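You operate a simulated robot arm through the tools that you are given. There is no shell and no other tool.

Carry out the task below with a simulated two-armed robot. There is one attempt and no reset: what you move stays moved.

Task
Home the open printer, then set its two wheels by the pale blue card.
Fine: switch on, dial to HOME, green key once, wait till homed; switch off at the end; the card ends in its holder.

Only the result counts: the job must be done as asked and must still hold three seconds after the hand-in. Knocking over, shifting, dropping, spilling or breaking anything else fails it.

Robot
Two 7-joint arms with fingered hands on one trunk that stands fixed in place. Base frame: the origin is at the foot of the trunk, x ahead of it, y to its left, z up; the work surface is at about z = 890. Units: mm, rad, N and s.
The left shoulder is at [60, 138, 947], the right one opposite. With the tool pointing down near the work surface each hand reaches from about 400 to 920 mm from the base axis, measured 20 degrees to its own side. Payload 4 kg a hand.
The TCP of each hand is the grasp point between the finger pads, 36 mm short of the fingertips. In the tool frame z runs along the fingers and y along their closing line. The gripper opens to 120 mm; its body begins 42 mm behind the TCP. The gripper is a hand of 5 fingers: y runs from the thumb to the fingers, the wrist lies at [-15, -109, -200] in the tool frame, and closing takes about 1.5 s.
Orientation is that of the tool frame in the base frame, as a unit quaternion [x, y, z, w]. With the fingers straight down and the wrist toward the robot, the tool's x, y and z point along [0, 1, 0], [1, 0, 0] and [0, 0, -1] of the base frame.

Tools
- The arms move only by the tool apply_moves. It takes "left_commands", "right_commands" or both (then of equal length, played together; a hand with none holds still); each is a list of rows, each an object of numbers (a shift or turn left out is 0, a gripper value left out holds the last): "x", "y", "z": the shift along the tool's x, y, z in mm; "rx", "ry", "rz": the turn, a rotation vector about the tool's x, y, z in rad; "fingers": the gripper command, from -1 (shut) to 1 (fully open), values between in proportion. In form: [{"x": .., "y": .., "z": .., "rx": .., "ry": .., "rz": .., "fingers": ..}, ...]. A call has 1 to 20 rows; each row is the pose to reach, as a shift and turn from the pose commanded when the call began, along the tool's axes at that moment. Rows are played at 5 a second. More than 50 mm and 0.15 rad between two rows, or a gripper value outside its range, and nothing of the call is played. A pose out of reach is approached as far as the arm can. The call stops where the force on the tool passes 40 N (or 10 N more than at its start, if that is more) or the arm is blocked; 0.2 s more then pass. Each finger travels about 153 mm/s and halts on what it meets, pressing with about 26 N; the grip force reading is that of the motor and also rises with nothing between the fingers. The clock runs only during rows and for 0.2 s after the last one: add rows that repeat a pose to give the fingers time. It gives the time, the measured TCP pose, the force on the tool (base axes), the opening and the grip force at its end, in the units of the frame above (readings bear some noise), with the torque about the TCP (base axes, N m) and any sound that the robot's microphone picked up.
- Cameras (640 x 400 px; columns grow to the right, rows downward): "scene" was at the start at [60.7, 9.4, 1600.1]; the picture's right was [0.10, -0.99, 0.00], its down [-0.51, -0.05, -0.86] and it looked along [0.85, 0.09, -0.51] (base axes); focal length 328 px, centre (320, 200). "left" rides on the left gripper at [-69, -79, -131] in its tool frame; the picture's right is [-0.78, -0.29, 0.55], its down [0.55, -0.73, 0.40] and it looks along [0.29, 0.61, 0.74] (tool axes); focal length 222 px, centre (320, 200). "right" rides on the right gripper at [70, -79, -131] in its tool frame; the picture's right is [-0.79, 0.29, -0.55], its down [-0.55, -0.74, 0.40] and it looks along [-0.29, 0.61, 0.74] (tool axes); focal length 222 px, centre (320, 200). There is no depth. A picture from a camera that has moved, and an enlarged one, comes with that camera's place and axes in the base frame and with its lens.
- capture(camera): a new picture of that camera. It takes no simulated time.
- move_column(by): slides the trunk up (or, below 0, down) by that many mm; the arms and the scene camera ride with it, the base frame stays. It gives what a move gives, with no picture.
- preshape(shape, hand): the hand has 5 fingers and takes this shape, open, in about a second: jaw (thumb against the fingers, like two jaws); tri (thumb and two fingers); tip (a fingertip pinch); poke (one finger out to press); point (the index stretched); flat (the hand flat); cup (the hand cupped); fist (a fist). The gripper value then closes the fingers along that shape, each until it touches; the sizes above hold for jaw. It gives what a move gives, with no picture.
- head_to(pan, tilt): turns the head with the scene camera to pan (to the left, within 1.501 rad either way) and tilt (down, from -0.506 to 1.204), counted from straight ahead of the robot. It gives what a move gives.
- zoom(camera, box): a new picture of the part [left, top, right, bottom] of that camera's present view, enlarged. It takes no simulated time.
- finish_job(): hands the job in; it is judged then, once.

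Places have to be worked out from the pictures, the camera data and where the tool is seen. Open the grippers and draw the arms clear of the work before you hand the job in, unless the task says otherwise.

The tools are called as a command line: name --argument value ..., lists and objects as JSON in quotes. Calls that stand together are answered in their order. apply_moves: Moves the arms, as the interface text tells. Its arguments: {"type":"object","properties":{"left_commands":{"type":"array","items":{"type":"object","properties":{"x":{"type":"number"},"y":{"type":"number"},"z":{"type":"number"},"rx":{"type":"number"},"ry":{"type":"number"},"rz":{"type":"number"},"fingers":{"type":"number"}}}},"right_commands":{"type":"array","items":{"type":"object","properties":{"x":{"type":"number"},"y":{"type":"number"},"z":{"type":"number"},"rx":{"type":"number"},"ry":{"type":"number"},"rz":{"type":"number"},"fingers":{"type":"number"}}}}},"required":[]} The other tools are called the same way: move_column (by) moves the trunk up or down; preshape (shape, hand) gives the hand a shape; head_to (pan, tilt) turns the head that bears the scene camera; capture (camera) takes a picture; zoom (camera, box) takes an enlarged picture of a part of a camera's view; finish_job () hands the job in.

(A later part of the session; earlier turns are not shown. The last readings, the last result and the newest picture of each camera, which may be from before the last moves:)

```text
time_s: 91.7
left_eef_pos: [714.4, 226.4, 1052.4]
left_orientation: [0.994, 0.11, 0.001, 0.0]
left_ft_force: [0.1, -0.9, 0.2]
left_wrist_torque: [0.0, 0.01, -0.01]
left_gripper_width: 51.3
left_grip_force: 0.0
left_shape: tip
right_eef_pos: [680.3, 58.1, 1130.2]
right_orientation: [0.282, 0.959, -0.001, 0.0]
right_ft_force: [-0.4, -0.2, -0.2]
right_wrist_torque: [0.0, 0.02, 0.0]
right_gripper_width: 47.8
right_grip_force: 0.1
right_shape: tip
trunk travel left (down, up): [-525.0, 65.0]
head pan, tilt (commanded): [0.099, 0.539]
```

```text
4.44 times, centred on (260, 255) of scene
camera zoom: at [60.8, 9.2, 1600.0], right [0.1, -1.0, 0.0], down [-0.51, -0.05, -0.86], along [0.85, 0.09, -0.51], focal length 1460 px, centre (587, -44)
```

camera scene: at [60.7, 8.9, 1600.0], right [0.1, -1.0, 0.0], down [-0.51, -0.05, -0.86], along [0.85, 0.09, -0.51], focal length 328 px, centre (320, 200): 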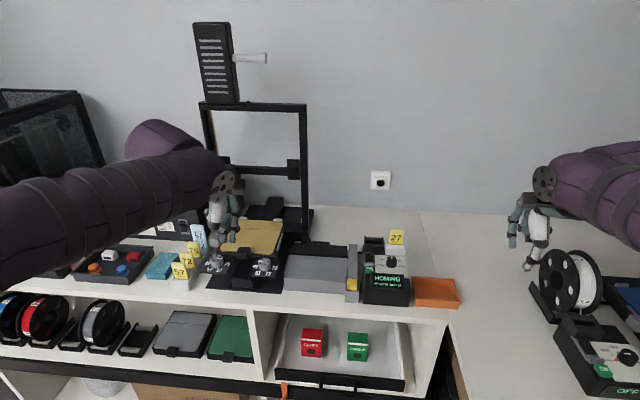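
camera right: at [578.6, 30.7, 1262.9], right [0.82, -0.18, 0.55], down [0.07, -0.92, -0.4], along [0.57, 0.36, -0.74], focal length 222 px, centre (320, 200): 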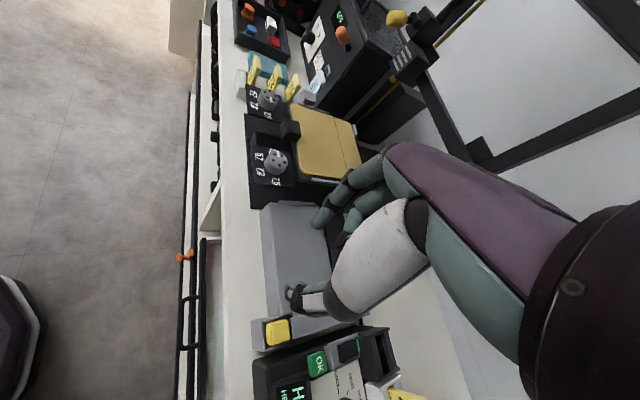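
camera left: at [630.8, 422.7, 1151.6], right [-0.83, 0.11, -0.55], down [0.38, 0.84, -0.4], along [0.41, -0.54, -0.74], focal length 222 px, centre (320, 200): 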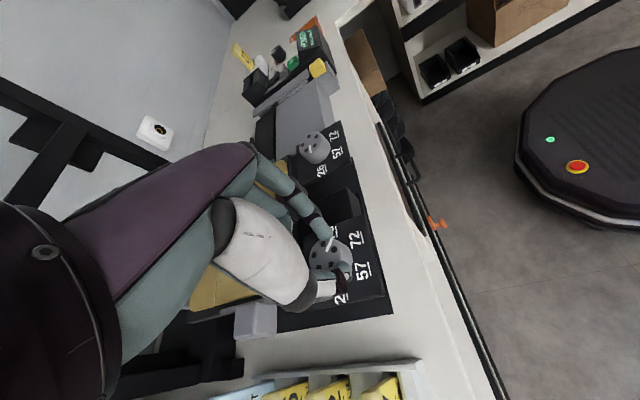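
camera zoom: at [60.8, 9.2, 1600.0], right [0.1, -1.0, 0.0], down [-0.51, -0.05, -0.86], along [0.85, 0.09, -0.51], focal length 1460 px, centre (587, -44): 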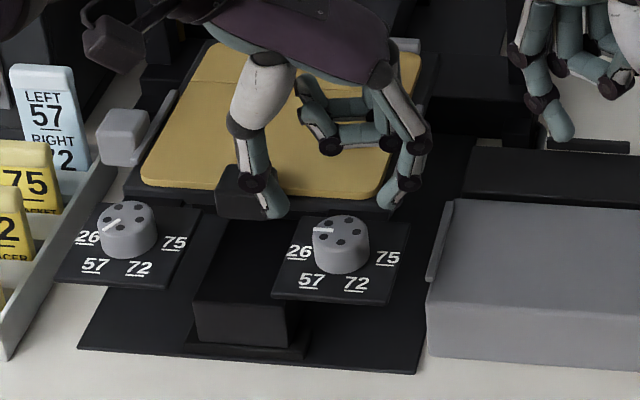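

The hand is centred within ~1.5 mm. Lowering 31 mm and closing on the right wheel.

apply_moves --left_commands '[{"x": 0.2, "y": 1.4, "z": 10, "fingers": -0.15}, {"x": 0.2, "y": 1.4, "z": 20, "fingers": -0.15}, {"x": 0.2, "y": 1.4, "z": 27, "fingers": -0.15}, {"x": 0.2, "y": 1.4, "z": 31, "fingers": -0.15}, {"x": 0.2, "y": 1.4, "z": 31, "fingers": -0.15}, {"x": 0.2, "y": 1.4, "z": 31, "fingers": -0.3}, {"x": 0.2, "y": 1.4, "z": 31, "fingers": -0.5}, {"x": 0.2, "y": 1.4, "z": 31, "fingers": -0.7}, {"x": 0.2, "y": 1.4, "z": 31, "fingers": -0.9}, {"x": 0.2, "y": 1.4, "z": 31, "fingers": -1}, {"x": 0.2, "y": 1.4, "z": 31, "fingers": -1}, {"x": 0.2, "y": 1.4, "z": 31, "fingers": -1}]'

zoom --camera "left" --box '[280, 190, 400, 310]'

zoom --camera "right" --box '[240, 100, 340, 200]'

zoom --camera "scene" --box '[210, 210, 310, 300]'

```text
time_s: 94.3
left_eef_pos: [714.8, 226.3, 1021.5]
left_orientation: [0.994, 0.109, 0.0, 0.0]
left_ft_force: [-4.2, -1.4, -1.8]
left_wrist_torque: [-0.05, 0.08, -0.05]
left_gripper_width: 22.9
left_grip_force: 25.4
left_shape: tip
right_eef_pos: [679.8, 58.9, 1130.2]
right_orientation: [0.281, 0.96, 0.0, 0.0]
right_ft_force: [0.1, 0.7, -0.1]
right_wrist_torque: [0.03, -0.01, 0.03]
right_gripper_width: 47.7
right_grip_force: 0.0
right_shape: tip
trunk travel left (down, up): [-525.0, 65.0]
head pan, tilt (commanded): [0.099, 0.539]
```

```text
3.33 times, centred on (340, 250) of left
camera zoom: at [630.4, 287.8, 1151.4], right [-0.83, 0.11, -0.55], down [0.38, 0.84, -0.4], along [0.41, -0.54, -0.74], focal length 740 px, centre (253, 33)
```

zoom: 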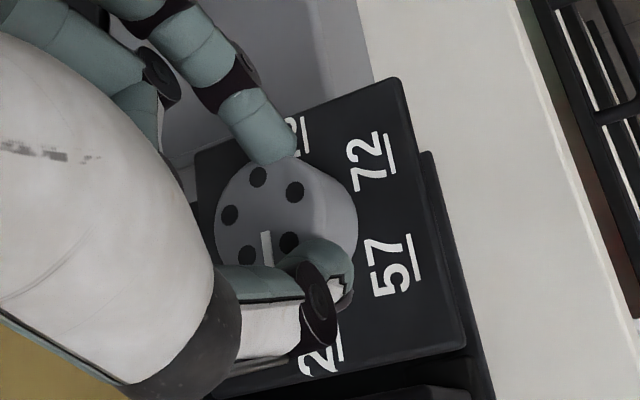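

```text
4.00 times, centred on (290, 150) of right
camera zoom: at [579.0, 31.1, 1262.6], right [0.82, -0.18, 0.55], down [0.07, -0.92, -0.4], along [0.57, 0.36, -0.74], focal length 888 px, centre (440, 400)
```

zoom: 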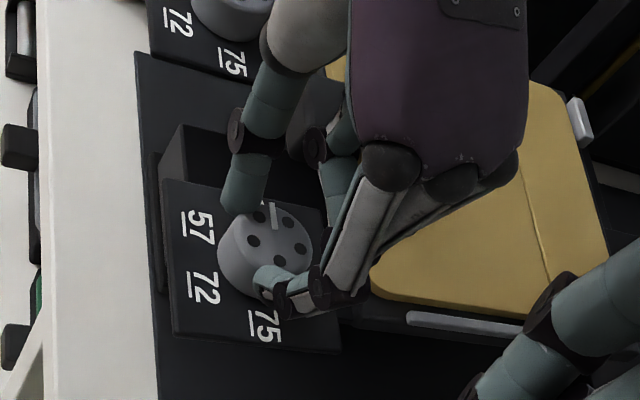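

```text
4.44 times, centred on (260, 255) of scene
camera zoom: at [60.6, 9.1, 1600.0], right [0.1, -1.0, 0.0], down [-0.51, -0.05, -0.86], along [0.85, 0.09, -0.51], focal length 1460 px, centre (587, -44)
```

zoom: 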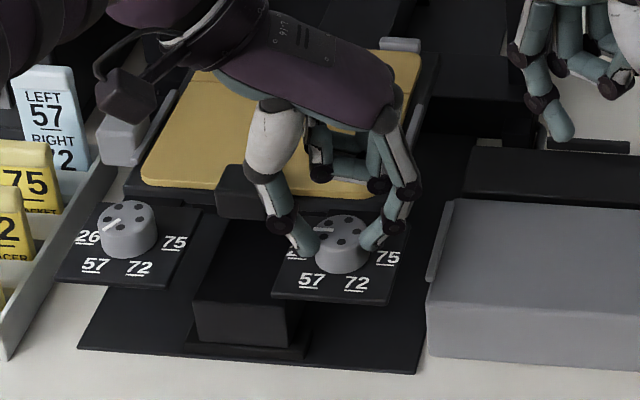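

Gripped. Turning counter-clockwise 0.75 rad.

apply_moves --left_commands '[{"x": 0.2, "y": 0.95, "rz": -0.15}, {"x": 0.6, "y": 1.8, "rz": -0.3}, {"x": 1.05, "y": 2.65, "rz": -0.45}, {"x": 1.7, "y": 3.4, "rz": -0.6}, {"x": 2.4, "y": 4.0, "rz": -0.75}, {"x": 2.4, "y": 4.0, "rz": -0.75}]'

zoom --camera "left" --box '[280, 190, 400, 310]'

zoom --camera "right" --box '[240, 100, 340, 200]'

```text
time_s: 95.7
left_eef_pos: [717.7, 221.0, 1020.9]
left_orientation: [0.884, 0.467, 0.0, 0.001]
left_ft_force: [0.1, -3.9, -0.6]
left_wrist_torque: [-0.12, -0.01, -0.02]
left_gripper_width: 22.5
left_grip_force: 25.6
left_shape: tip
right_eef_pos: [679.6, 59.5, 1131.1]
right_orientation: [0.281, 0.96, 0.0, 0.0]
right_ft_force: [0.3, -0.4, -0.5]
right_wrist_torque: [-0.01, -0.01, -0.01]
right_gripper_width: 47.8
right_grip_force: 0.1
right_shape: tip
trunk travel left (down, up): [-525.0, 65.0]
head pan, tilt (commanded): [0.099, 0.539]
```

```text
3.33 times, centred on (340, 250) of left
camera zoom: at [613.1, 207.9, 1151.1], right [-0.68, -0.48, -0.55], down [-0.3, 0.87, -0.4], along [0.67, -0.11, -0.74], focal length 740 px, centre (253, 33)
```

zoom: 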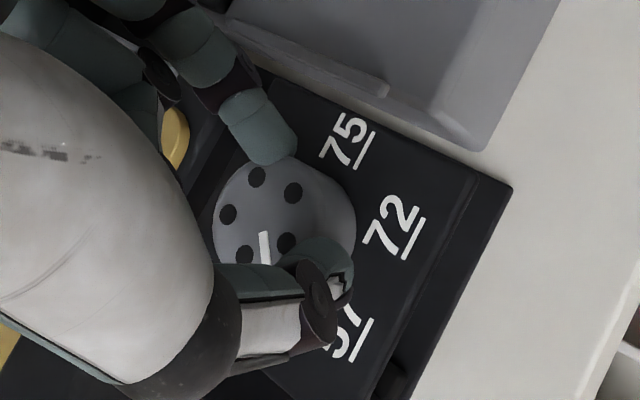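

```text
4.00 times, centred on (290, 150) of right
camera zoom: at [579.2, 30.8, 1262.5], right [0.82, -0.18, 0.55], down [0.07, -0.92, -0.4], along [0.57, 0.36, -0.74], focal length 888 px, centre (440, 400)
```

zoom: 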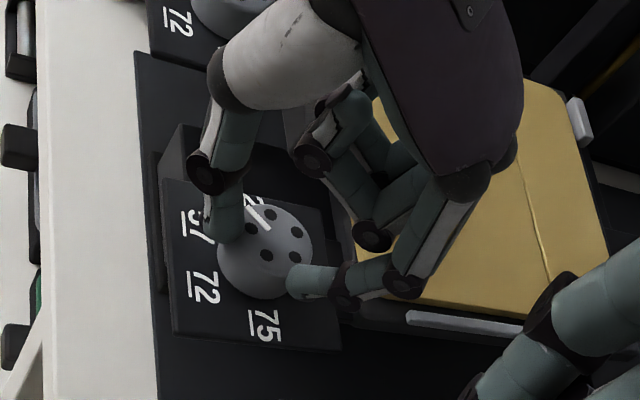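

Pointer moved ~43° counter-clockwise. Release, lift, swing back +0.75 rad, lower again.

apply_moves --left_commands '[{"fingers": -0.5}, {"fingers": -0.15}, {"fingers": -0.15}, {"z": -15, "fingers": -0.15}, {"z": -30, "fingers": -0.15}, {"x": -0.1, "y": -0.95, "z": -30, "rz": 0.15, "fingers": -0.15}, {"x": 0, "y": -1.9, "z": -30, "rz": 0.3, "fingers": -0.15}, {"x": 0.2, "y": -2.85, "z": -30, "rz": 0.45, "fingers": -0.15}, {"x": 0.5, "y": -3.7, "z": -30, "rz": 0.6, "fingers": -0.15}, {"x": 1.0, "y": -4.55, "z": -30, "rz": 0.75, "fingers": -0.15}, {"x": 1.0, "y": -4.55, "z": -15, "rz": 0.75, "fingers": -0.15}, {"x": 1.0, "y": -4.55, "z": -5, "rz": 0.75, "fingers": -0.15}, {"x": 1.0, "y": -4.55, "z": 0, "rz": 0.75, "fingers": -0.15}, {"x": 1.0, "y": -4.55, "z": 0, "rz": 0.75, "fingers": -0.15}]'

zoom --camera "left" --box '[280, 190, 400, 310]'

zoom --camera "right" --box '[240, 100, 340, 200]'

```text
time_s: 98.7
left_eef_pos: [715.0, 225.4, 1019.7]
left_orientation: [0.994, 0.11, 0.0, 0.0]
left_ft_force: [0.1, 0.2, -0.7]
left_wrist_torque: [-0.03, -0.02, -0.04]
left_gripper_width: 51.0
left_grip_force: 0.1
left_shape: tip
right_eef_pos: [680.2, 60.3, 1131.1]
right_orientation: [0.282, 0.959, 0.0, 0.0]
right_ft_force: [-0.3, -0.7, -0.1]
right_wrist_torque: [-0.01, 0.02, 0.04]
right_gripper_width: 47.6
right_grip_force: 0.1
right_shape: tip
trunk travel left (down, up): [-525.0, 65.0]
head pan, tilt (commanded): [0.099, 0.539]
```

```text
3.33 times, centred on (340, 250) of left
camera zoom: at [630.1, 287.6, 1150.6], right [-0.83, 0.11, -0.55], down [0.38, 0.84, -0.4], along [0.41, -0.54, -0.74], focal length 740 px, centre (253, 33)
```

zoom: 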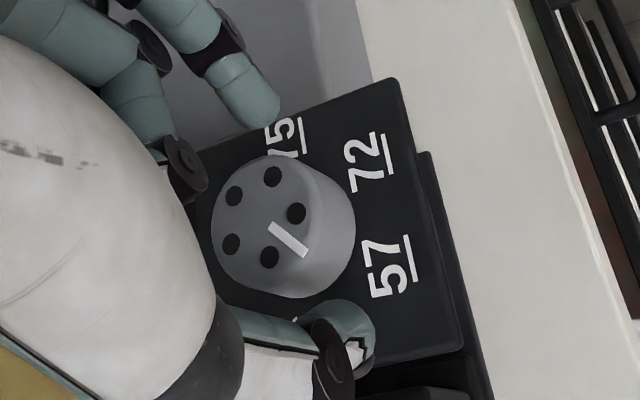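

```text
4.00 times, centred on (290, 150) of right
camera zoom: at [579.2, 31.1, 1262.5], right [0.82, -0.18, 0.55], down [0.06, -0.92, -0.4], along [0.57, 0.36, -0.74], focal length 888 px, centre (440, 400)
```

zoom: 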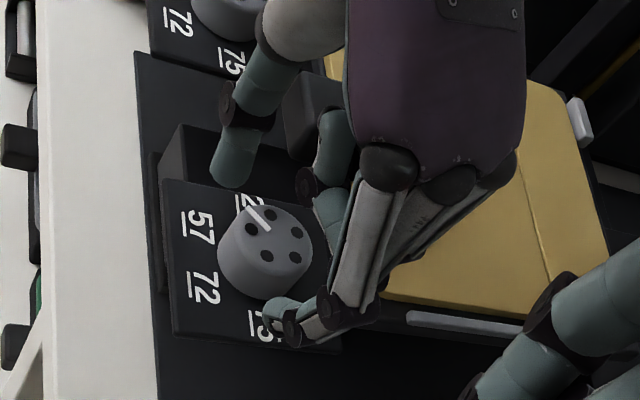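

apply_moves --left_commands '[{"fingers": -0.3}, {"fingers": -0.5}, {"fingers": -0.7}, {"fingers": -0.9}, {"fingers": -1}, {"fingers": -1}, {"fingers": -1}, {"x": 0.2, "y": 0.95, "rz": -0.15, "fingers": -1}, {"x": 0.6, "y": 1.8, "rz": -0.3, "fingers": -1}, {"x": 1.05, "y": 2.65, "rz": -0.45, "fingers": -1}, {"x": 1.7, "y": 3.4, "rz": -0.6, "fingers": -1}, {"x": 2.4, "y": 4.0, "rz": -0.75, "fingers": -1}, {"x": 2.4, "y": 4.0, "rz": -0.75, "fingers": -1}]'

zoom --camera "left" --box '[280, 190, 400, 310]'

zoom --camera "right" --box '[240, 100, 340, 200]'

```text
time_s: 101.5
left_eef_pos: [718.4, 220.4, 1019.8]
left_orientation: [0.885, 0.466, 0.0, 0.0]
left_ft_force: [0.2, -8.1, -1.7]
left_wrist_torque: [-0.23, -0.04, -0.04]
left_gripper_width: 21.6
left_grip_force: 25.3
left_shape: tip
right_eef_pos: [680.2, 58.8, 1129.8]
right_orientation: [0.281, 0.96, 0.0, 0.0]
right_ft_force: [-0.2, -0.2, -1.2]
right_wrist_torque: [0.01, -0.03, 0.04]
right_gripper_width: 47.7
right_grip_force: 0.0
right_shape: tip
trunk travel left (down, up): [-525.0, 65.0]
head pan, tilt (commanded): [0.099, 0.539]
```

```text
3.33 times, centred on (340, 250) of left
camera zoom: at [613.6, 207.9, 1150.7], right [-0.68, -0.48, -0.55], down [-0.3, 0.87, -0.4], along [0.67, -0.11, -0.74], focal length 740 px, centre (253, 33)
```

zoom: 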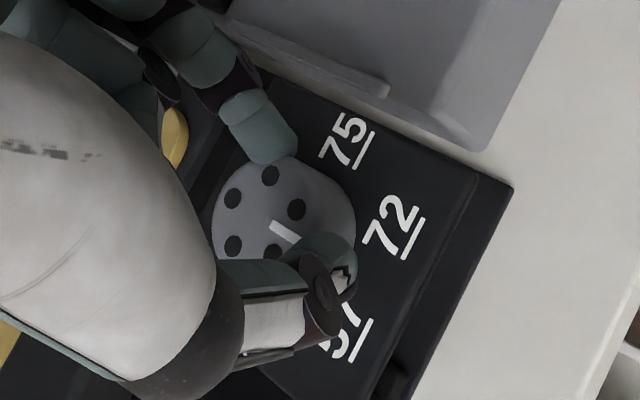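

```text
4.00 times, centred on (290, 150) of right
camera zoom: at [579.3, 30.3, 1262.5], right [0.82, -0.18, 0.55], down [0.06, -0.92, -0.4], along [0.57, 0.36, -0.74], focal length 888 px, centre (440, 400)
```

zoom: 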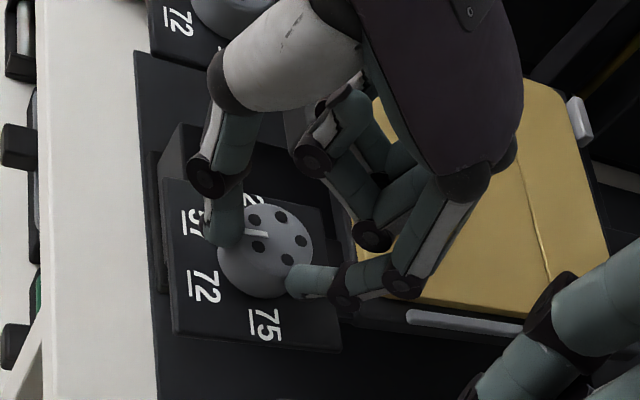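

Pointer is now about straight front. Release and reset once more, then measure the remaining angle.

apply_moves --left_commands '[{"fingers": -0.5}, {"fingers": -0.15}, {"fingers": -0.15}, {"z": -15, "fingers": -0.15}, {"z": -30, "fingers": -0.15}, {"x": -0.1, "y": -0.95, "z": -30, "rz": 0.15, "fingers": -0.15}, {"x": 0, "y": -1.9, "z": -30, "rz": 0.3, "fingers": -0.15}, {"x": 0.2, "y": -2.85, "z": -30, "rz": 0.45, "fingers": -0.15}, {"x": 0.5, "y": -3.7, "z": -30, "rz": 0.6, "fingers": -0.15}, {"x": 1.0, "y": -4.55, "z": -30, "rz": 0.75, "fingers": -0.15}, {"x": 1.0, "y": -4.55, "z": -15, "rz": 0.75, "fingers": -0.15}, {"x": 1.0, "y": -4.55, "z": -6, "rz": 0.75, "fingers": -0.15}, {"x": 1.0, "y": -4.55, "z": -1, "rz": 0.75, "fingers": -0.15}, {"x": 1.0, "y": -4.55, "z": -1, "rz": 0.75, "fingers": -0.15}]'

zoom --camera "left" --box '[280, 190, 400, 310]'

zoom --camera "right" --box '[240, 100, 340, 200]'

```text
time_s: 104.5
left_eef_pos: [714.7, 224.9, 1020.6]
left_orientation: [0.994, 0.11, -0.001, 0.0]
left_ft_force: [-0.1, 0.1, -0.2]
left_wrist_torque: [0.0, -0.01, 0.0]
left_gripper_width: 51.0
left_grip_force: 0.0
left_shape: tip
right_eef_pos: [679.6, 60.4, 1131.7]
right_orientation: [0.282, 0.96, 0.0, 0.0]
right_ft_force: [-0.8, -0.5, -0.3]
right_wrist_torque: [-0.01, 0.01, 0.01]
right_gripper_width: 47.9
right_grip_force: 0.1
right_shape: tip
trunk travel left (down, up): [-525.0, 65.0]
head pan, tilt (commanded): [0.099, 0.539]
```

```text
3.33 times, centred on (340, 250) of left
camera zoom: at [630.2, 287.5, 1151.9], right [-0.83, 0.11, -0.55], down [0.38, 0.84, -0.4], along [0.41, -0.54, -0.74], focal length 740 px, centre (253, 33)
```

zoom: 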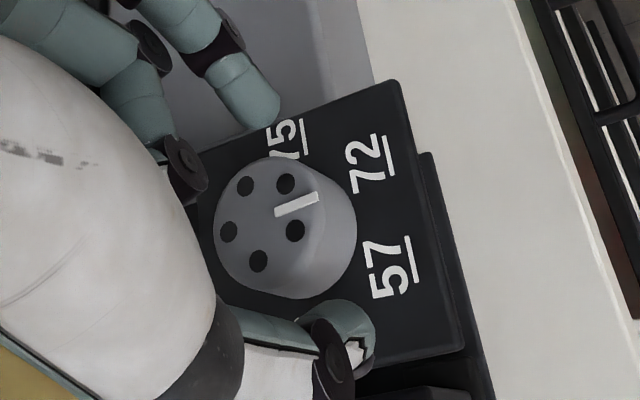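

```text
4.00 times, centred on (290, 150) of right
camera zoom: at [579.2, 31.2, 1262.5], right [0.82, -0.18, 0.55], down [0.06, -0.92, -0.4], along [0.57, 0.36, -0.74], focal length 888 px, centre (440, 400)
```

zoom: 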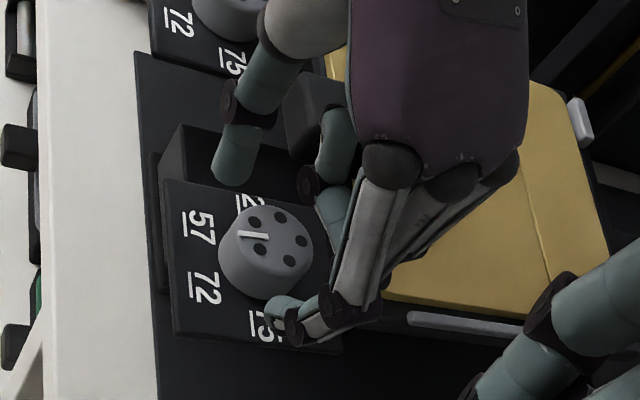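

Pointer is ~3° right of front; 72 is ~31° right, so ~28° (0.48 rad) more counter-clockwise.

apply_moves --left_commands '[{"fingers": -0.3}, {"fingers": -0.5}, {"fingers": -0.7}, {"fingers": -0.9}, {"fingers": -1}, {"fingers": -1}, {"fingers": -1}, {"x": 0.2, "y": 0.75, "rz": -0.12, "fingers": -1}, {"x": 0.45, "y": 1.5, "rz": -0.24, "fingers": -1}, {"x": 0.75, "y": 2.15, "rz": -0.36, "fingers": -1}, {"x": 1.15, "y": 2.8, "rz": -0.48, "fingers": -1}, {"x": 1.15, "y": 2.8, "rz": -0.48, "fingers": -1}]'

zoom --camera "left" --box '[280, 190, 400, 310]'

zoom --camera "right" --box '[240, 100, 340, 200]'

```text
time_s: 107.1
left_eef_pos: [716.5, 221.9, 1022.3]
left_orientation: [0.939, 0.344, 0.0, 0.0]
left_ft_force: [-2.2, -6.2, 0.5]
left_wrist_torque: [-0.12, 0.12, -0.05]
left_gripper_width: 21.4
left_grip_force: 26.2
left_shape: tip
right_eef_pos: [680.2, 59.4, 1130.8]
right_orientation: [0.281, 0.96, 0.001, 0.0]
right_ft_force: [0.1, -0.2, 0.5]
right_wrist_torque: [0.01, 0.0, -0.03]
right_gripper_width: 47.8
right_grip_force: 0.1
right_shape: tip
trunk travel left (down, up): [-525.0, 65.0]
head pan, tilt (commanded): [0.099, 0.539]
```

```text
3.33 times, centred on (340, 250) of left
camera zoom: at [612.7, 237.6, 1152.6], right [-0.79, -0.28, -0.55], down [-0.05, 0.92, -0.4], along [0.61, -0.28, -0.74], focal length 740 px, centre (253, 33)
```

zoom: 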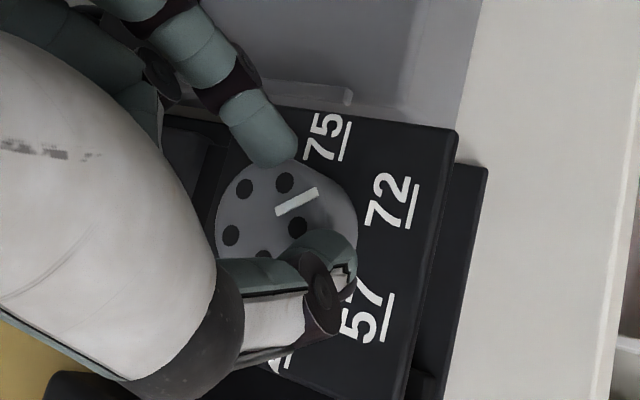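

```text
4.00 times, centred on (290, 150) of right
camera zoom: at [578.9, 30.4, 1262.7], right [0.82, -0.18, 0.55], down [0.06, -0.92, -0.4], along [0.57, 0.36, -0.74], focal length 888 px, centre (440, 400)
```

zoom: 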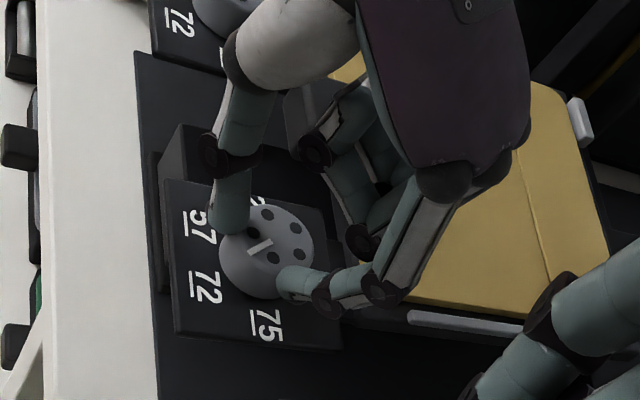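

Pointer now ~33° right of front, at 72. Opening and lifting off, then verifying both wheels.

apply_moves --left_commands '[{"fingers": -0.7}, {"fingers": -0.4}, {"fingers": -0.15}, {"fingers": -0.15}, {"z": -15}, {"z": -35}, {"z": -70}, {"z": -110}, {"z": -110}]'

capture --camera "left"

zoom --camera "right" --box '[230, 70, 320, 200]'

zoom --camera "scene" --box '[200, 235, 300, 305]'

```text
time_s: 109.1
left_eef_pos: [714.2, 223.6, 1131.7]
left_orientation: [0.939, 0.343, 0.001, 0.0]
left_ft_force: [0.3, 0.4, 0.1]
left_wrist_torque: [0.01, 0.04, 0.0]
left_gripper_width: 50.8
left_grip_force: 0.0
left_shape: tip
right_eef_pos: [679.9, 59.7, 1131.9]
right_orientation: [0.281, 0.96, 0.0, 0.0]
right_ft_force: [-0.7, 0.2, 0.1]
right_wrist_torque: [0.0, -0.01, -0.02]
right_gripper_width: 47.8
right_grip_force: 0.0
right_shape: tip
trunk travel left (down, up): [-525.0, 65.0]
head pan, tilt (commanded): [0.099, 0.539]
```

```text
taken
camera left: at [611.5, 239.4, 1262.2], right [-0.79, -0.28, -0.55], down [-0.05, 0.92, -0.4], along [0.61, -0.28, -0.74], focal length 222 px, centre (320, 200)
```

left: 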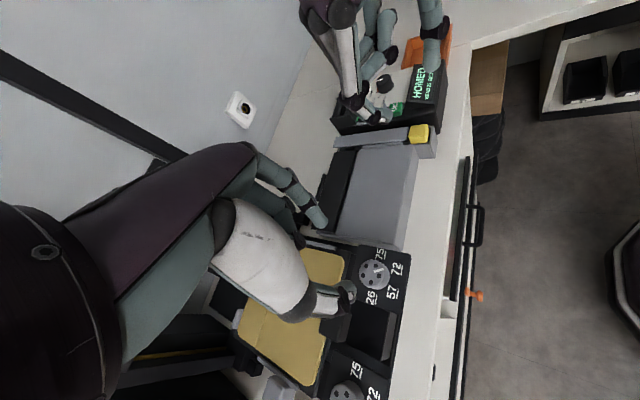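

```text
3.08 times, centred on (275, 135) of right
camera zoom: at [579.4, 31.3, 1262.4], right [0.82, -0.18, 0.55], down [0.06, -0.92, -0.4], along [0.57, 0.36, -0.74], focal length 684 px, centre (458, 400)
```

zoom: 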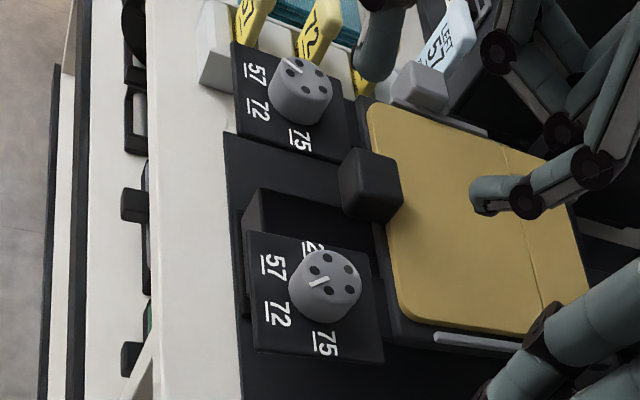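

```text
5.71 times, centred on (250, 270) of scene
camera zoom: at [61.0, 9.4, 1599.9], right [0.1, -1.0, 0.0], down [-0.51, -0.05, -0.86], along [0.85, 0.09, -0.51], focal length 1877 px, centre (720, -200)
```

zoom: 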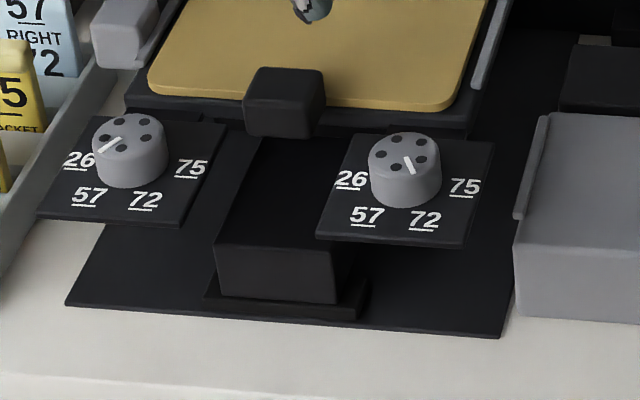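

zoom --camera "right" --box '[255, 75, 305, 125]'

zoom --camera "left" --box '[340, 235, 420, 315]'

zoom --camera "right" --box '[255, 140, 305, 190]'

```text
8.00 times, centred on (280, 100) of right
camera zoom: at [579.4, 31.3, 1262.4], right [0.82, -0.18, 0.55], down [0.06, -0.92, -0.4], along [0.57, 0.36, -0.74], focal length 1777 px, centre (640, 1000)
```

zoom: 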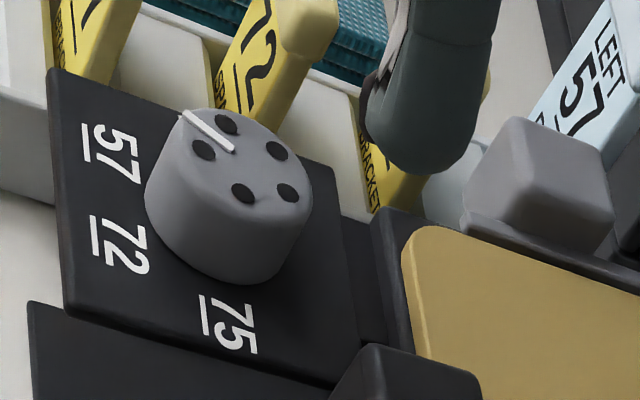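

```text
5.00 times, centred on (380, 275) of left
camera zoom: at [611.5, 239.4, 1262.2], right [-0.79, -0.28, -0.55], down [-0.05, 0.92, -0.4], along [0.61, -0.28, -0.74], focal length 1111 px, centre (20, -175)
```

zoom: 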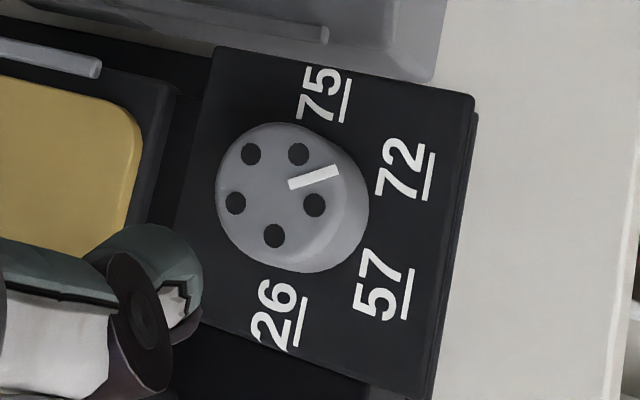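

```text
8.00 times, centred on (280, 165) of right
camera zoom: at [579.4, 31.3, 1262.4], right [0.82, -0.18, 0.55], down [0.06, -0.92, -0.4], along [0.57, 0.36, -0.74], focal length 1777 px, centre (640, 480)
```

zoom: 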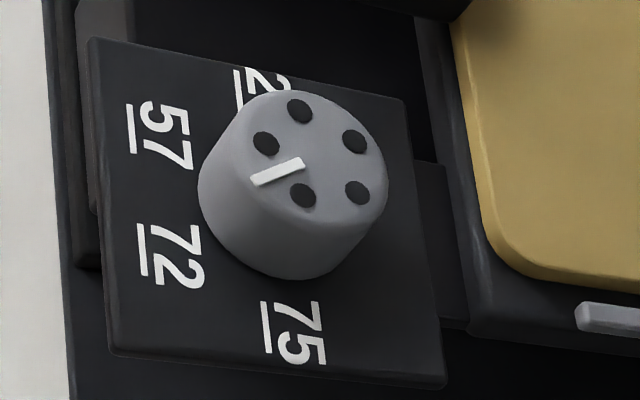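

Both wheels check out: left pointer ~29–30° (57 at ~31°), right ~29.5° (72 at ~31.7°). Now to switch off: I clear the right arm to the right side, then bring the left arm back and reshape to poke.

apply_moves --right_commands '[{"x": -12, "y": -37, "z": -10, "rz": 0.1}, {"x": -24, "y": -75, "z": -20, "rz": 0.2}, {"x": -36, "y": -112, "z": -28, "rz": 0.3}, {"x": -48, "y": -150, "z": -36, "rz": 0.4}, {"x": -60, "y": -188, "z": -44, "rz": 0.5}, {"x": -72, "y": -225, "z": -52, "rz": 0.6}, {"x": -84, "y": -263, "z": -60, "rz": 0.7}, {"x": -96, "y": -300, "z": -68, "rz": 0.8}, {"x": -108, "y": -338, "z": -76, "rz": 0.9}, {"x": -119, "y": -375, "z": -84, "rz": 1.0}, {"x": -119, "y": -375, "z": -84, "rz": 1.0}]'

apply_moves --left_commands '[{"x": -10, "y": -10, "z": -30, "rz": -0.12}, {"x": -26, "y": -28, "z": -50, "rz": -0.25}, {"x": -44, "y": -48, "z": -65, "rz": -0.38}, {"x": -62, "y": -68, "z": -75, "rz": -0.5}, {"x": -80, "y": -88, "z": -82, "rz": -0.62}, {"x": -95, "y": -104, "z": -88, "rz": -0.75}, {"x": -105, "y": -115, "z": -90, "rz": -0.87}, {"x": -105, "y": -115, "z": -90, "rz": -0.87}]'

preshape --hand "left" --shape "poke"

capture --camera "scene"

capture --camera "right"

```text
time_s: 111.5
left_eef_pos: [715.1, 223.4, 1130.2]
left_orientation: [0.94, 0.342, 0.0, 0.001]
left_ft_force: [-0.2, 0.5, -0.4]
left_wrist_torque: [0.03, -0.01, -0.06]
left_gripper_width: 50.8
left_grip_force: 0.0
left_shape: tip
right_eef_pos: [576.8, -318.5, 1209.8]
right_orientation: [0.708, 0.707, 0.0, 0.0]
right_ft_force: [0.7, 0.0, -0.1]
right_wrist_torque: [-0.01, 0.01, 0.0]
right_gripper_width: 47.9
right_grip_force: 0.1
right_shape: tip
trunk travel left (down, up): [-525.0, 65.0]
head pan, tilt (commanded): [0.099, 0.539]
```

```text
time_s: 113.3
left_eef_pos: [562.7, 243.7, 1221.4]
left_orientation: [0.707, 0.707, -0.001, 0.0]
left_ft_force: [-0.8, 0.2, 0.4]
left_wrist_torque: [-0.02, 0.0, -0.01]
left_gripper_width: 50.9
left_grip_force: 0.0
left_shape: tip
right_eef_pos: [578.3, -318.6, 1209.7]
right_orientation: [0.708, 0.706, -0.001, 0.0]
right_ft_force: [0.4, -0.8, -0.2]
right_wrist_torque: [-0.02, 0.02, 0.03]
right_gripper_width: 48.0
right_grip_force: 0.0
right_shape: tip
trunk travel left (down, up): [-525.0, 65.0]
head pan, tilt (commanded): [0.099, 0.539]
```

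```text
time_s: 114.2
left_eef_pos: [561.3, 244.4, 1222.9]
left_orientation: [0.707, 0.707, 0.0, 0.001]
left_ft_force: [0.1, 0.8, -0.7]
left_wrist_torque: [0.02, -0.02, 0.01]
left_gripper_width: 0.0
left_grip_force: 0.0
left_shape: poke
right_eef_pos: [578.2, -319.2, 1210.6]
right_orientation: [0.707, 0.708, 0.0, 0.0]
right_ft_force: [-0.2, -0.1, 0.0]
right_wrist_torque: [-0.01, -0.01, 0.03]
right_gripper_width: 47.9
right_grip_force: 0.1
right_shape: tip
trunk travel left (down, up): [-525.0, 65.0]
head pan, tilt (commanded): [0.099, 0.539]
```

```text
taken
camera scene: at [60.6, 9.2, 1600.0], right [0.1, -1.0, 0.0], down [-0.51, -0.05, -0.86], along [0.85, 0.09, -0.51], focal length 328 px, centre (320, 200)
```

scene: 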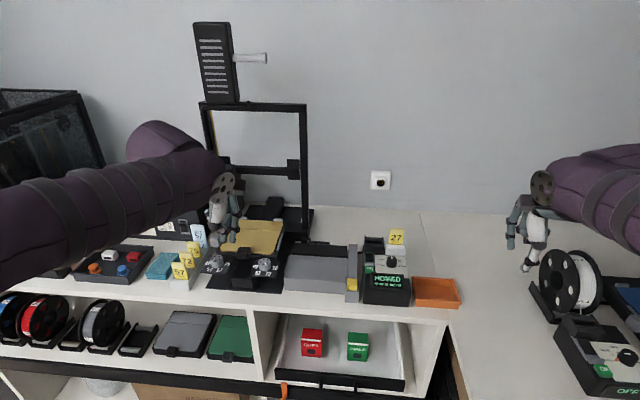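

```text
taken
camera right: at [498.9, -249.0, 1342.1], right [0.29, -0.79, 0.55], down [-0.74, -0.55, -0.4], along [0.61, -0.29, -0.74], focal length 222 px, centre (320, 200)
```

right: 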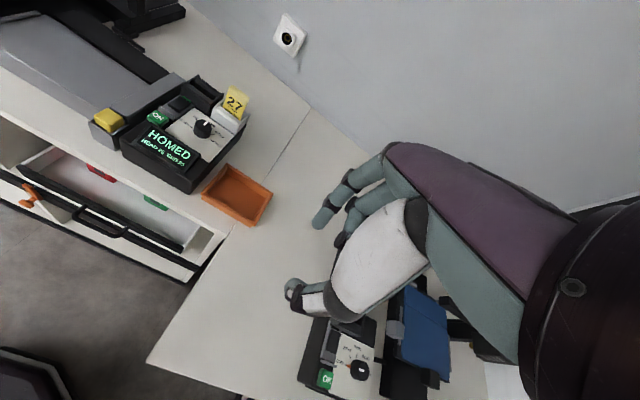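

Display still HOMED, dial at HOME. I bring the left poking finger (pitched) toward the rocker's front end, which is now the raised one.

apply_moves --left_commands '[{"x": -38, "y": 20, "z": 10, "rx": -0.075}, {"x": -76, "y": 40, "z": 24, "rx": -0.15}, {"x": -114, "y": 60, "z": 38, "rx": -0.225}, {"x": -152, "y": 80, "z": 53, "rx": -0.3}, {"x": -189, "y": 100, "z": 68, "rx": -0.375}, {"x": -226, "y": 120, "z": 83, "rx": -0.45}, {"x": -263, "y": 140, "z": 98, "rx": -0.525}, {"x": -299, "y": 159, "z": 113, "rx": -0.6}, {"x": -299, "y": 159, "z": 113, "rx": -0.6}]'

zoom --camera "left" --box '[320, 210, 480, 330]'

zoom --camera "right" --box '[90, 20, 250, 160]'

```text
time_s: 116.2
left_eef_pos: [723.1, -56.3, 1112.6]
left_orientation: [0.675, 0.675, 0.209, 0.21]
left_ft_force: [-0.8, -0.5, -0.3]
left_wrist_torque: [0.01, 0.0, -0.02]
left_gripper_width: 0.2
left_grip_force: 0.0
left_shape: poke
right_eef_pos: [577.6, -318.2, 1211.1]
right_orientation: [0.707, 0.707, 0.0, 0.0]
right_ft_force: [-1.1, 0.1, 0.4]
right_wrist_torque: [0.02, 0.02, -0.01]
right_gripper_width: 47.6
right_grip_force: 0.0
right_shape: tip
trunk travel left (down, up): [-525.0, 65.0]
head pan, tilt (commanded): [0.099, 0.539]
```

```text
3.33 times, centred on (400, 270) of left
camera zoom: at [584.1, -125.8, 1174.8], right [0.07, -0.79, -0.61], down [-0.38, 0.55, -0.74], along [0.92, 0.29, -0.26], focal length 740 px, centre (53, -33)
```

zoom: 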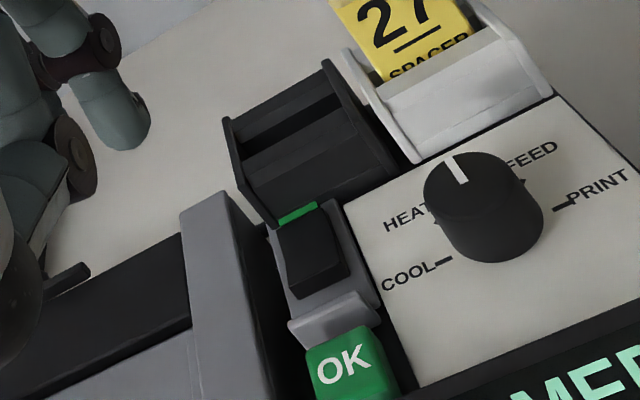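

```text
2.86 times, centred on (170, 90) of right
camera zoom: at [498.4, -248.5, 1342.4], right [0.29, -0.78, 0.55], down [-0.73, -0.55, -0.4], along [0.61, -0.29, -0.74], focal length 635 px, centre (749, 514)
```

zoom: 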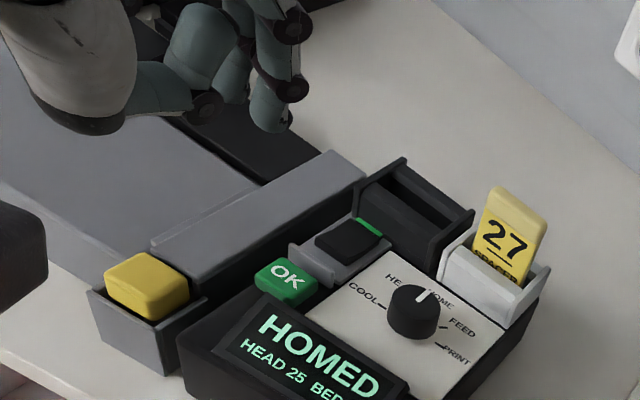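

The target on the rocker's raised front is at about (802,-62,961). I move the tip to 29 mm above it.

apply_moves --left_commands '[{"x": -1, "y": 5, "z": 40}, {"x": -2, "y": 3, "z": 75}, {"x": -2.4, "y": -2, "z": 103}, {"x": -2.4, "y": -2, "z": 103}]'

zoom --camera "left" --box '[300, 180, 460, 300]'

zoom --camera "right" --box '[90, 40, 230, 150]'

```text
time_s: 117.2
left_eef_pos: [778.2, -60.7, 1021.0]
left_orientation: [0.676, 0.675, 0.209, 0.209]
left_ft_force: [-0.2, 0.6, 0.0]
left_wrist_torque: [0.01, 0.0, -0.01]
left_gripper_width: 0.2
left_grip_force: 0.1
left_shape: poke
right_eef_pos: [577.6, -318.4, 1212.5]
right_orientation: [0.707, 0.707, 0.0, 0.0]
right_ft_force: [0.5, -0.3, -0.5]
right_wrist_torque: [-0.03, 0.01, -0.01]
right_gripper_width: 47.8
right_grip_force: 0.1
right_shape: tip
trunk travel left (down, up): [-525.0, 65.0]
head pan, tilt (commanded): [0.099, 0.539]
```

```text
3.33 times, centred on (380, 240) of left
camera zoom: at [639.8, -129.8, 1085.0], right [0.07, -0.78, -0.62], down [-0.38, 0.55, -0.74], along [0.92, 0.29, -0.26], focal length 740 px, centre (120, 67)
```

zoom: 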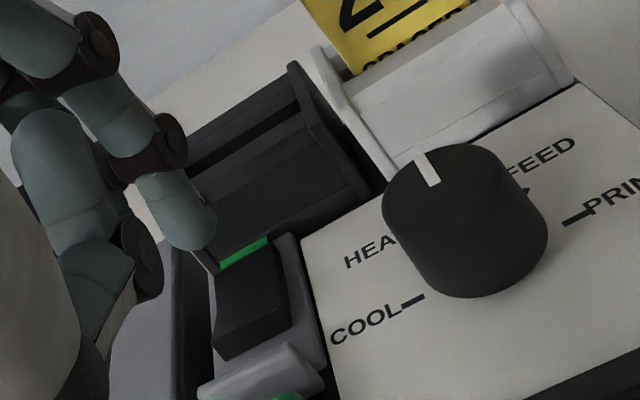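

```text
3.64 times, centred on (160, 95) of right
camera zoom: at [498.6, -249.0, 1342.2], right [0.29, -0.79, 0.55], down [-0.74, -0.55, -0.4], along [0.61, -0.29, -0.74], focal length 808 px, centre (902, 582)
```

zoom: 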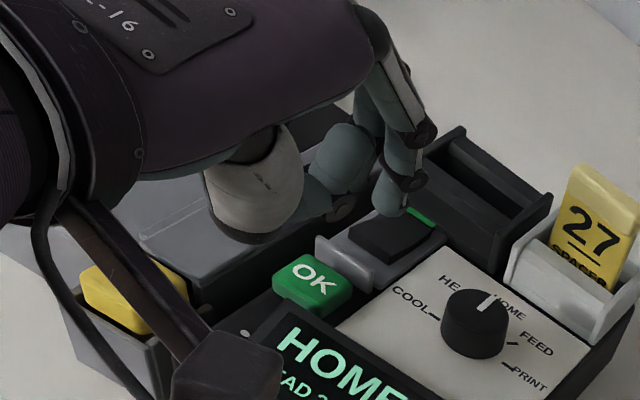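

The landing point would be right at the rocker's front edge, so I shift 4 mm back and press down in small steps.

apply_moves --left_commands '[{"y": 3.3, "z": 2.3}, {"y": -2.35, "z": 10.5}, {"y": -8, "z": 18.8}, {"y": -10.25, "z": 22.1}, {"y": -11.9, "z": 24.5}, {"y": -13.1, "z": 26.2}, {"y": -14.2, "z": 27.8}]'

zoom --camera "right" --box '[90, 40, 230, 150]'

zoom --camera "left" --box '[300, 180, 460, 300]'

```text
time_s: 118.8
left_eef_pos: [781.2, -57.7, 990.7]
left_orientation: [0.676, 0.676, 0.209, 0.208]
left_ft_force: [0.3, -0.1, 0.6]
left_wrist_torque: [-0.02, 0.01, 0.0]
left_gripper_width: 0.3
left_grip_force: 0.1
left_shape: poke
right_eef_pos: [577.7, -320.0, 1210.2]
right_orientation: [0.707, 0.707, 0.0, 0.0]
right_ft_force: [0.4, 1.3, -0.5]
right_wrist_torque: [0.03, 0.02, 0.04]
right_gripper_width: 48.2
right_grip_force: 0.1
right_shape: tip
trunk travel left (down, up): [-525.0, 65.0]
head pan, tilt (commanded): [0.099, 0.539]
heard: click
```

```text
3.64 times, centred on (160, 95) of right
camera zoom: at [499.2, -249.1, 1341.9], right [0.29, -0.79, 0.55], down [-0.74, -0.55, -0.4], along [0.61, -0.29, -0.74], focal length 808 px, centre (902, 582)
```

zoom: 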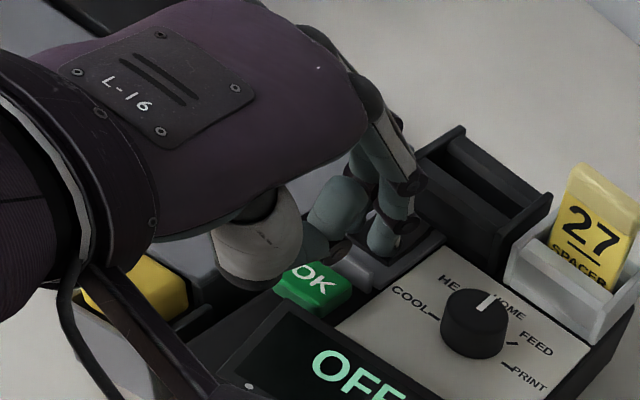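

```text
3.33 times, centred on (380, 240) of left
camera zoom: at [642.3, -128.0, 1054.1], right [0.07, -0.78, -0.62], down [-0.38, 0.55, -0.74], along [0.92, 0.29, -0.26], focal length 740 px, centre (120, 67)
```

zoom: 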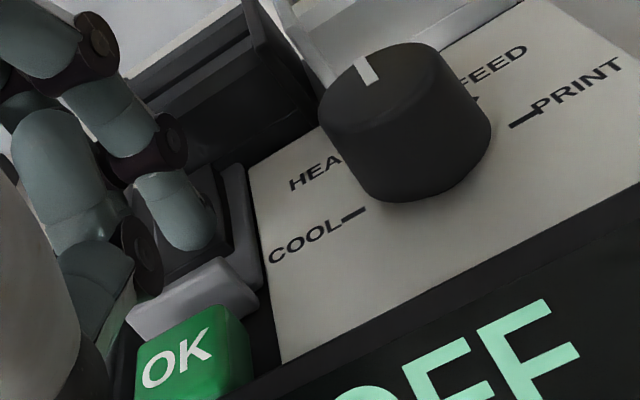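

A click, and the display reads OFF. I lift the finger straight up and draw the left arm back to its own side.

apply_moves --left_commands '[{"y": 6, "z": -9}, {"y": 17, "z": -25}, {"y": 34, "z": -50}, {"x": 10, "y": 30, "z": -85}, {"x": 40, "y": 10, "z": -118}, {"x": 80, "y": -10, "z": -138}, {"x": 120, "y": -30, "z": -156}, {"x": 160, "y": -50, "z": -175}, {"x": 200, "y": -70, "z": -195}, {"x": 235, "y": -85, "z": -215}, {"x": 270, "y": -95, "z": -230}, {"x": 270, "y": -95, "z": -230}]'

capture --camera "scene"

capture --camera "right"

zoom --camera "right" --box '[80, 50, 260, 200]'

```text
time_s: 121.4
left_eef_pos: [566.8, 209.3, 1128.7]
left_orientation: [0.676, 0.675, 0.21, 0.208]
left_ft_force: [0.6, 0.0, -0.3]
left_wrist_torque: [-0.02, -0.01, -0.01]
left_gripper_width: 0.1
left_grip_force: 0.1
left_shape: poke
right_eef_pos: [578.2, -318.5, 1212.4]
right_orientation: [0.707, 0.707, 0.0, 0.001]
right_ft_force: [0.6, -0.5, 0.4]
right_wrist_torque: [-0.02, -0.02, -0.01]
right_gripper_width: 47.9
right_grip_force: 0.0
right_shape: tip
trunk travel left (down, up): [-525.0, 65.0]
head pan, tilt (commanded): [0.099, 0.539]
```

```text
taken
camera scene: at [60.7, 9.6, 1600.1], right [0.1, -1.0, 0.0], down [-0.51, -0.05, -0.86], along [0.85, 0.08, -0.51], focal length 328 px, centre (320, 200)
```

scene: 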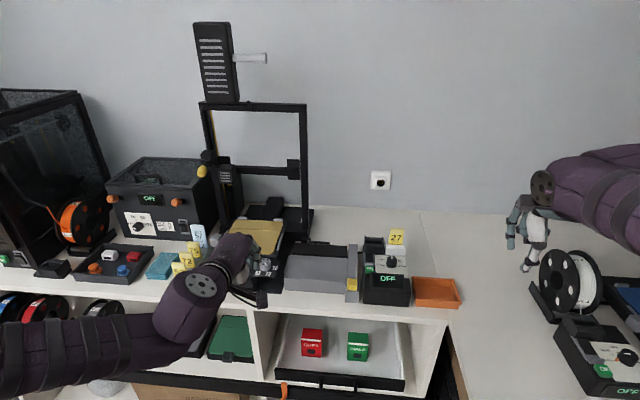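

```text
taken
camera right: at [498.8, -248.7, 1342.3], right [0.29, -0.78, 0.55], down [-0.74, -0.55, -0.4], along [0.61, -0.29, -0.74], focal length 222 px, centre (320, 200)
```

right: 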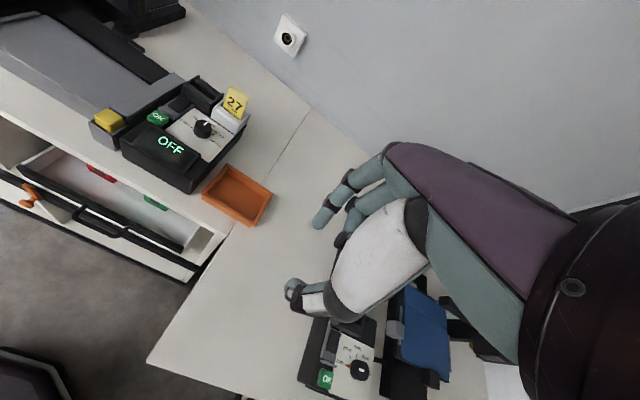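

```text
2.67 times, centred on (170, 125) of right
camera zoom: at [498.8, -248.7, 1342.3], right [0.29, -0.78, 0.55], down [-0.74, -0.55, -0.4], along [0.61, -0.29, -0.74], focal length 592 px, centre (720, 400)
```

zoom: 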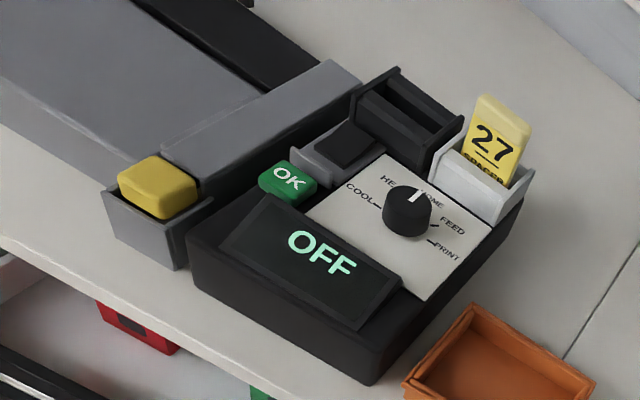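

OFF is confirmed and the dial is undisturbed. I raise the left arm to its starting area, level, and open both hands.

apply_moves --left_commands '[{"x": 2, "y": 14, "z": -36, "rx": 0.1}, {"x": 4, "y": 29, "z": -74, "rx": 0.2}, {"x": 6, "y": 44, "z": -112, "rx": 0.31}, {"x": 8, "y": 60, "z": -150, "rx": 0.43}, {"x": 9, "y": 70, "z": -175, "rx": 0.52}, {"x": 10, "y": 75, "z": -191, "rx": 0.6}, {"x": 10, "y": 75, "z": -191, "rx": 0.6}]' --right_commands '[{"z": -15}, {"z": -30}, {"z": -45}, {"z": -60}, {"z": -70}, {"z": -75}, {"z": -75}]'

preshape --hand "left" --shape "jaw"

preshape --hand "right" --shape "jaw"

capture --camera "scene"

zoom --camera "scene" --box '[140, 200, 300, 310]'

zoom --camera "scene" --box '[165, 210, 225, 260]'

```text
time_s: 123.0
left_eef_pos: [527.6, 223.1, 1330.2]
left_orientation: [0.707, 0.707, -0.001, 0.0]
left_ft_force: [-0.3, 0.5, -0.1]
left_wrist_torque: [0.0, 0.01, 0.01]
left_gripper_width: 0.0
left_grip_force: 0.0
left_shape: poke
right_eef_pos: [577.0, -319.2, 1287.6]
right_orientation: [0.707, 0.707, -0.001, 0.0]
right_ft_force: [-0.1, -0.2, -0.7]
right_wrist_torque: [-0.02, -0.01, 0.01]
right_gripper_width: 47.7
right_grip_force: 0.1
right_shape: tip
trunk travel left (down, up): [-525.0, 65.0]
head pan, tilt (commanded): [0.099, 0.539]
```

```text
time_s: 123.9
left_eef_pos: [526.9, 223.4, 1329.8]
left_orientation: [0.707, 0.707, 0.0, 0.001]
left_ft_force: [0.0, 0.4, -0.3]
left_wrist_torque: [-0.02, 0.03, -0.01]
left_gripper_width: 120.3
left_grip_force: 0.0
left_shape: jaw
right_eef_pos: [576.5, -319.7, 1287.7]
right_orientation: [0.707, 0.707, 0.0, -0.001]
right_ft_force: [-0.4, 1.2, -0.1]
right_wrist_torque: [-0.01, 0.01, 0.0]
right_gripper_width: 48.0
right_grip_force: 0.1
right_shape: tip
trunk travel left (down, up): [-525.0, 65.0]
head pan, tilt (commanded): [0.099, 0.539]
```

```text
time_s: 124.8
left_eef_pos: [527.8, 223.8, 1329.7]
left_orientation: [0.707, 0.707, -0.001, 0.0]
left_ft_force: [-0.3, -0.8, 0.6]
left_wrist_torque: [0.01, 0.01, 0.03]
left_gripper_width: 120.0
left_grip_force: 0.1
left_shape: jaw
right_eef_pos: [576.7, -319.7, 1286.9]
right_orientation: [0.707, 0.707, 0.001, 0.0]
right_ft_force: [0.0, -0.2, 0.1]
right_wrist_torque: [0.0, -0.02, -0.05]
right_gripper_width: 119.8
right_grip_force: 0.1
right_shape: jaw
trunk travel left (down, up): [-525.0, 65.0]
head pan, tilt (commanded): [0.099, 0.539]
```

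```text
taken
camera scene: at [60.7, 9.2, 1600.0], right [0.1, -1.0, 0.0], down [-0.51, -0.05, -0.86], along [0.85, 0.09, -0.51], focal length 328 px, centre (320, 200)
```

scene: 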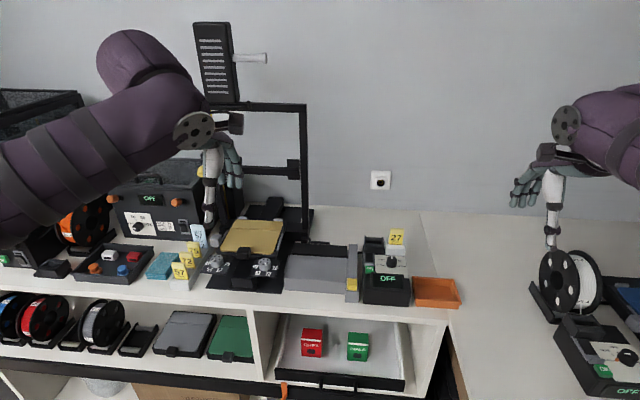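

```text
3.64 times, centred on (220, 255) of scene
camera zoom: at [60.7, 9.2, 1600.0], right [0.1, -1.0, 0.0], down [-0.51, -0.05, -0.86], along [0.85, 0.09, -0.51], focal length 1195 px, centre (684, 0)
```

zoom: 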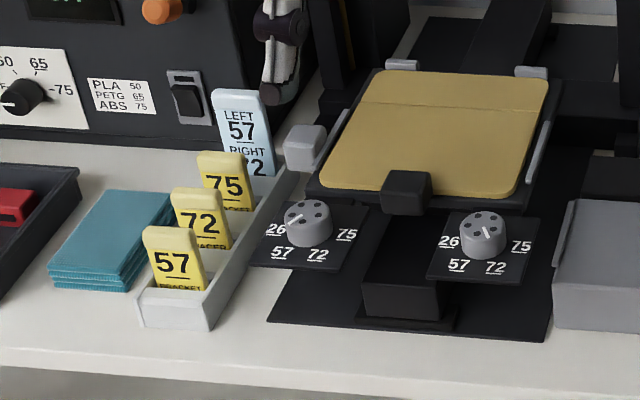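

```text
8.00 times, centred on (195, 235) of scene
camera zoom: at [60.7, 9.2, 1600.0], right [0.1, -1.0, 0.0], down [-0.51, -0.05, -0.86], along [0.85, 0.09, -0.51], focal length 2628 px, centre (1320, -80)
```

zoom: 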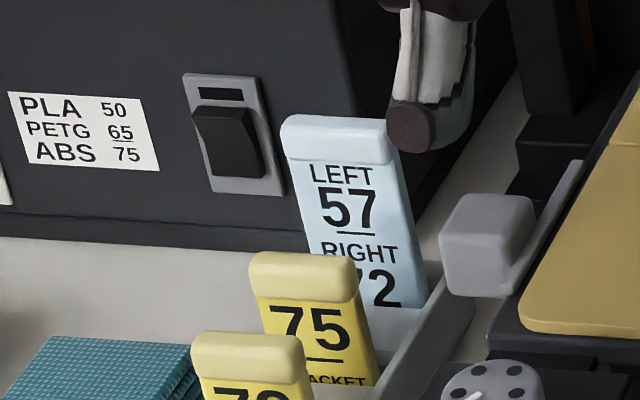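

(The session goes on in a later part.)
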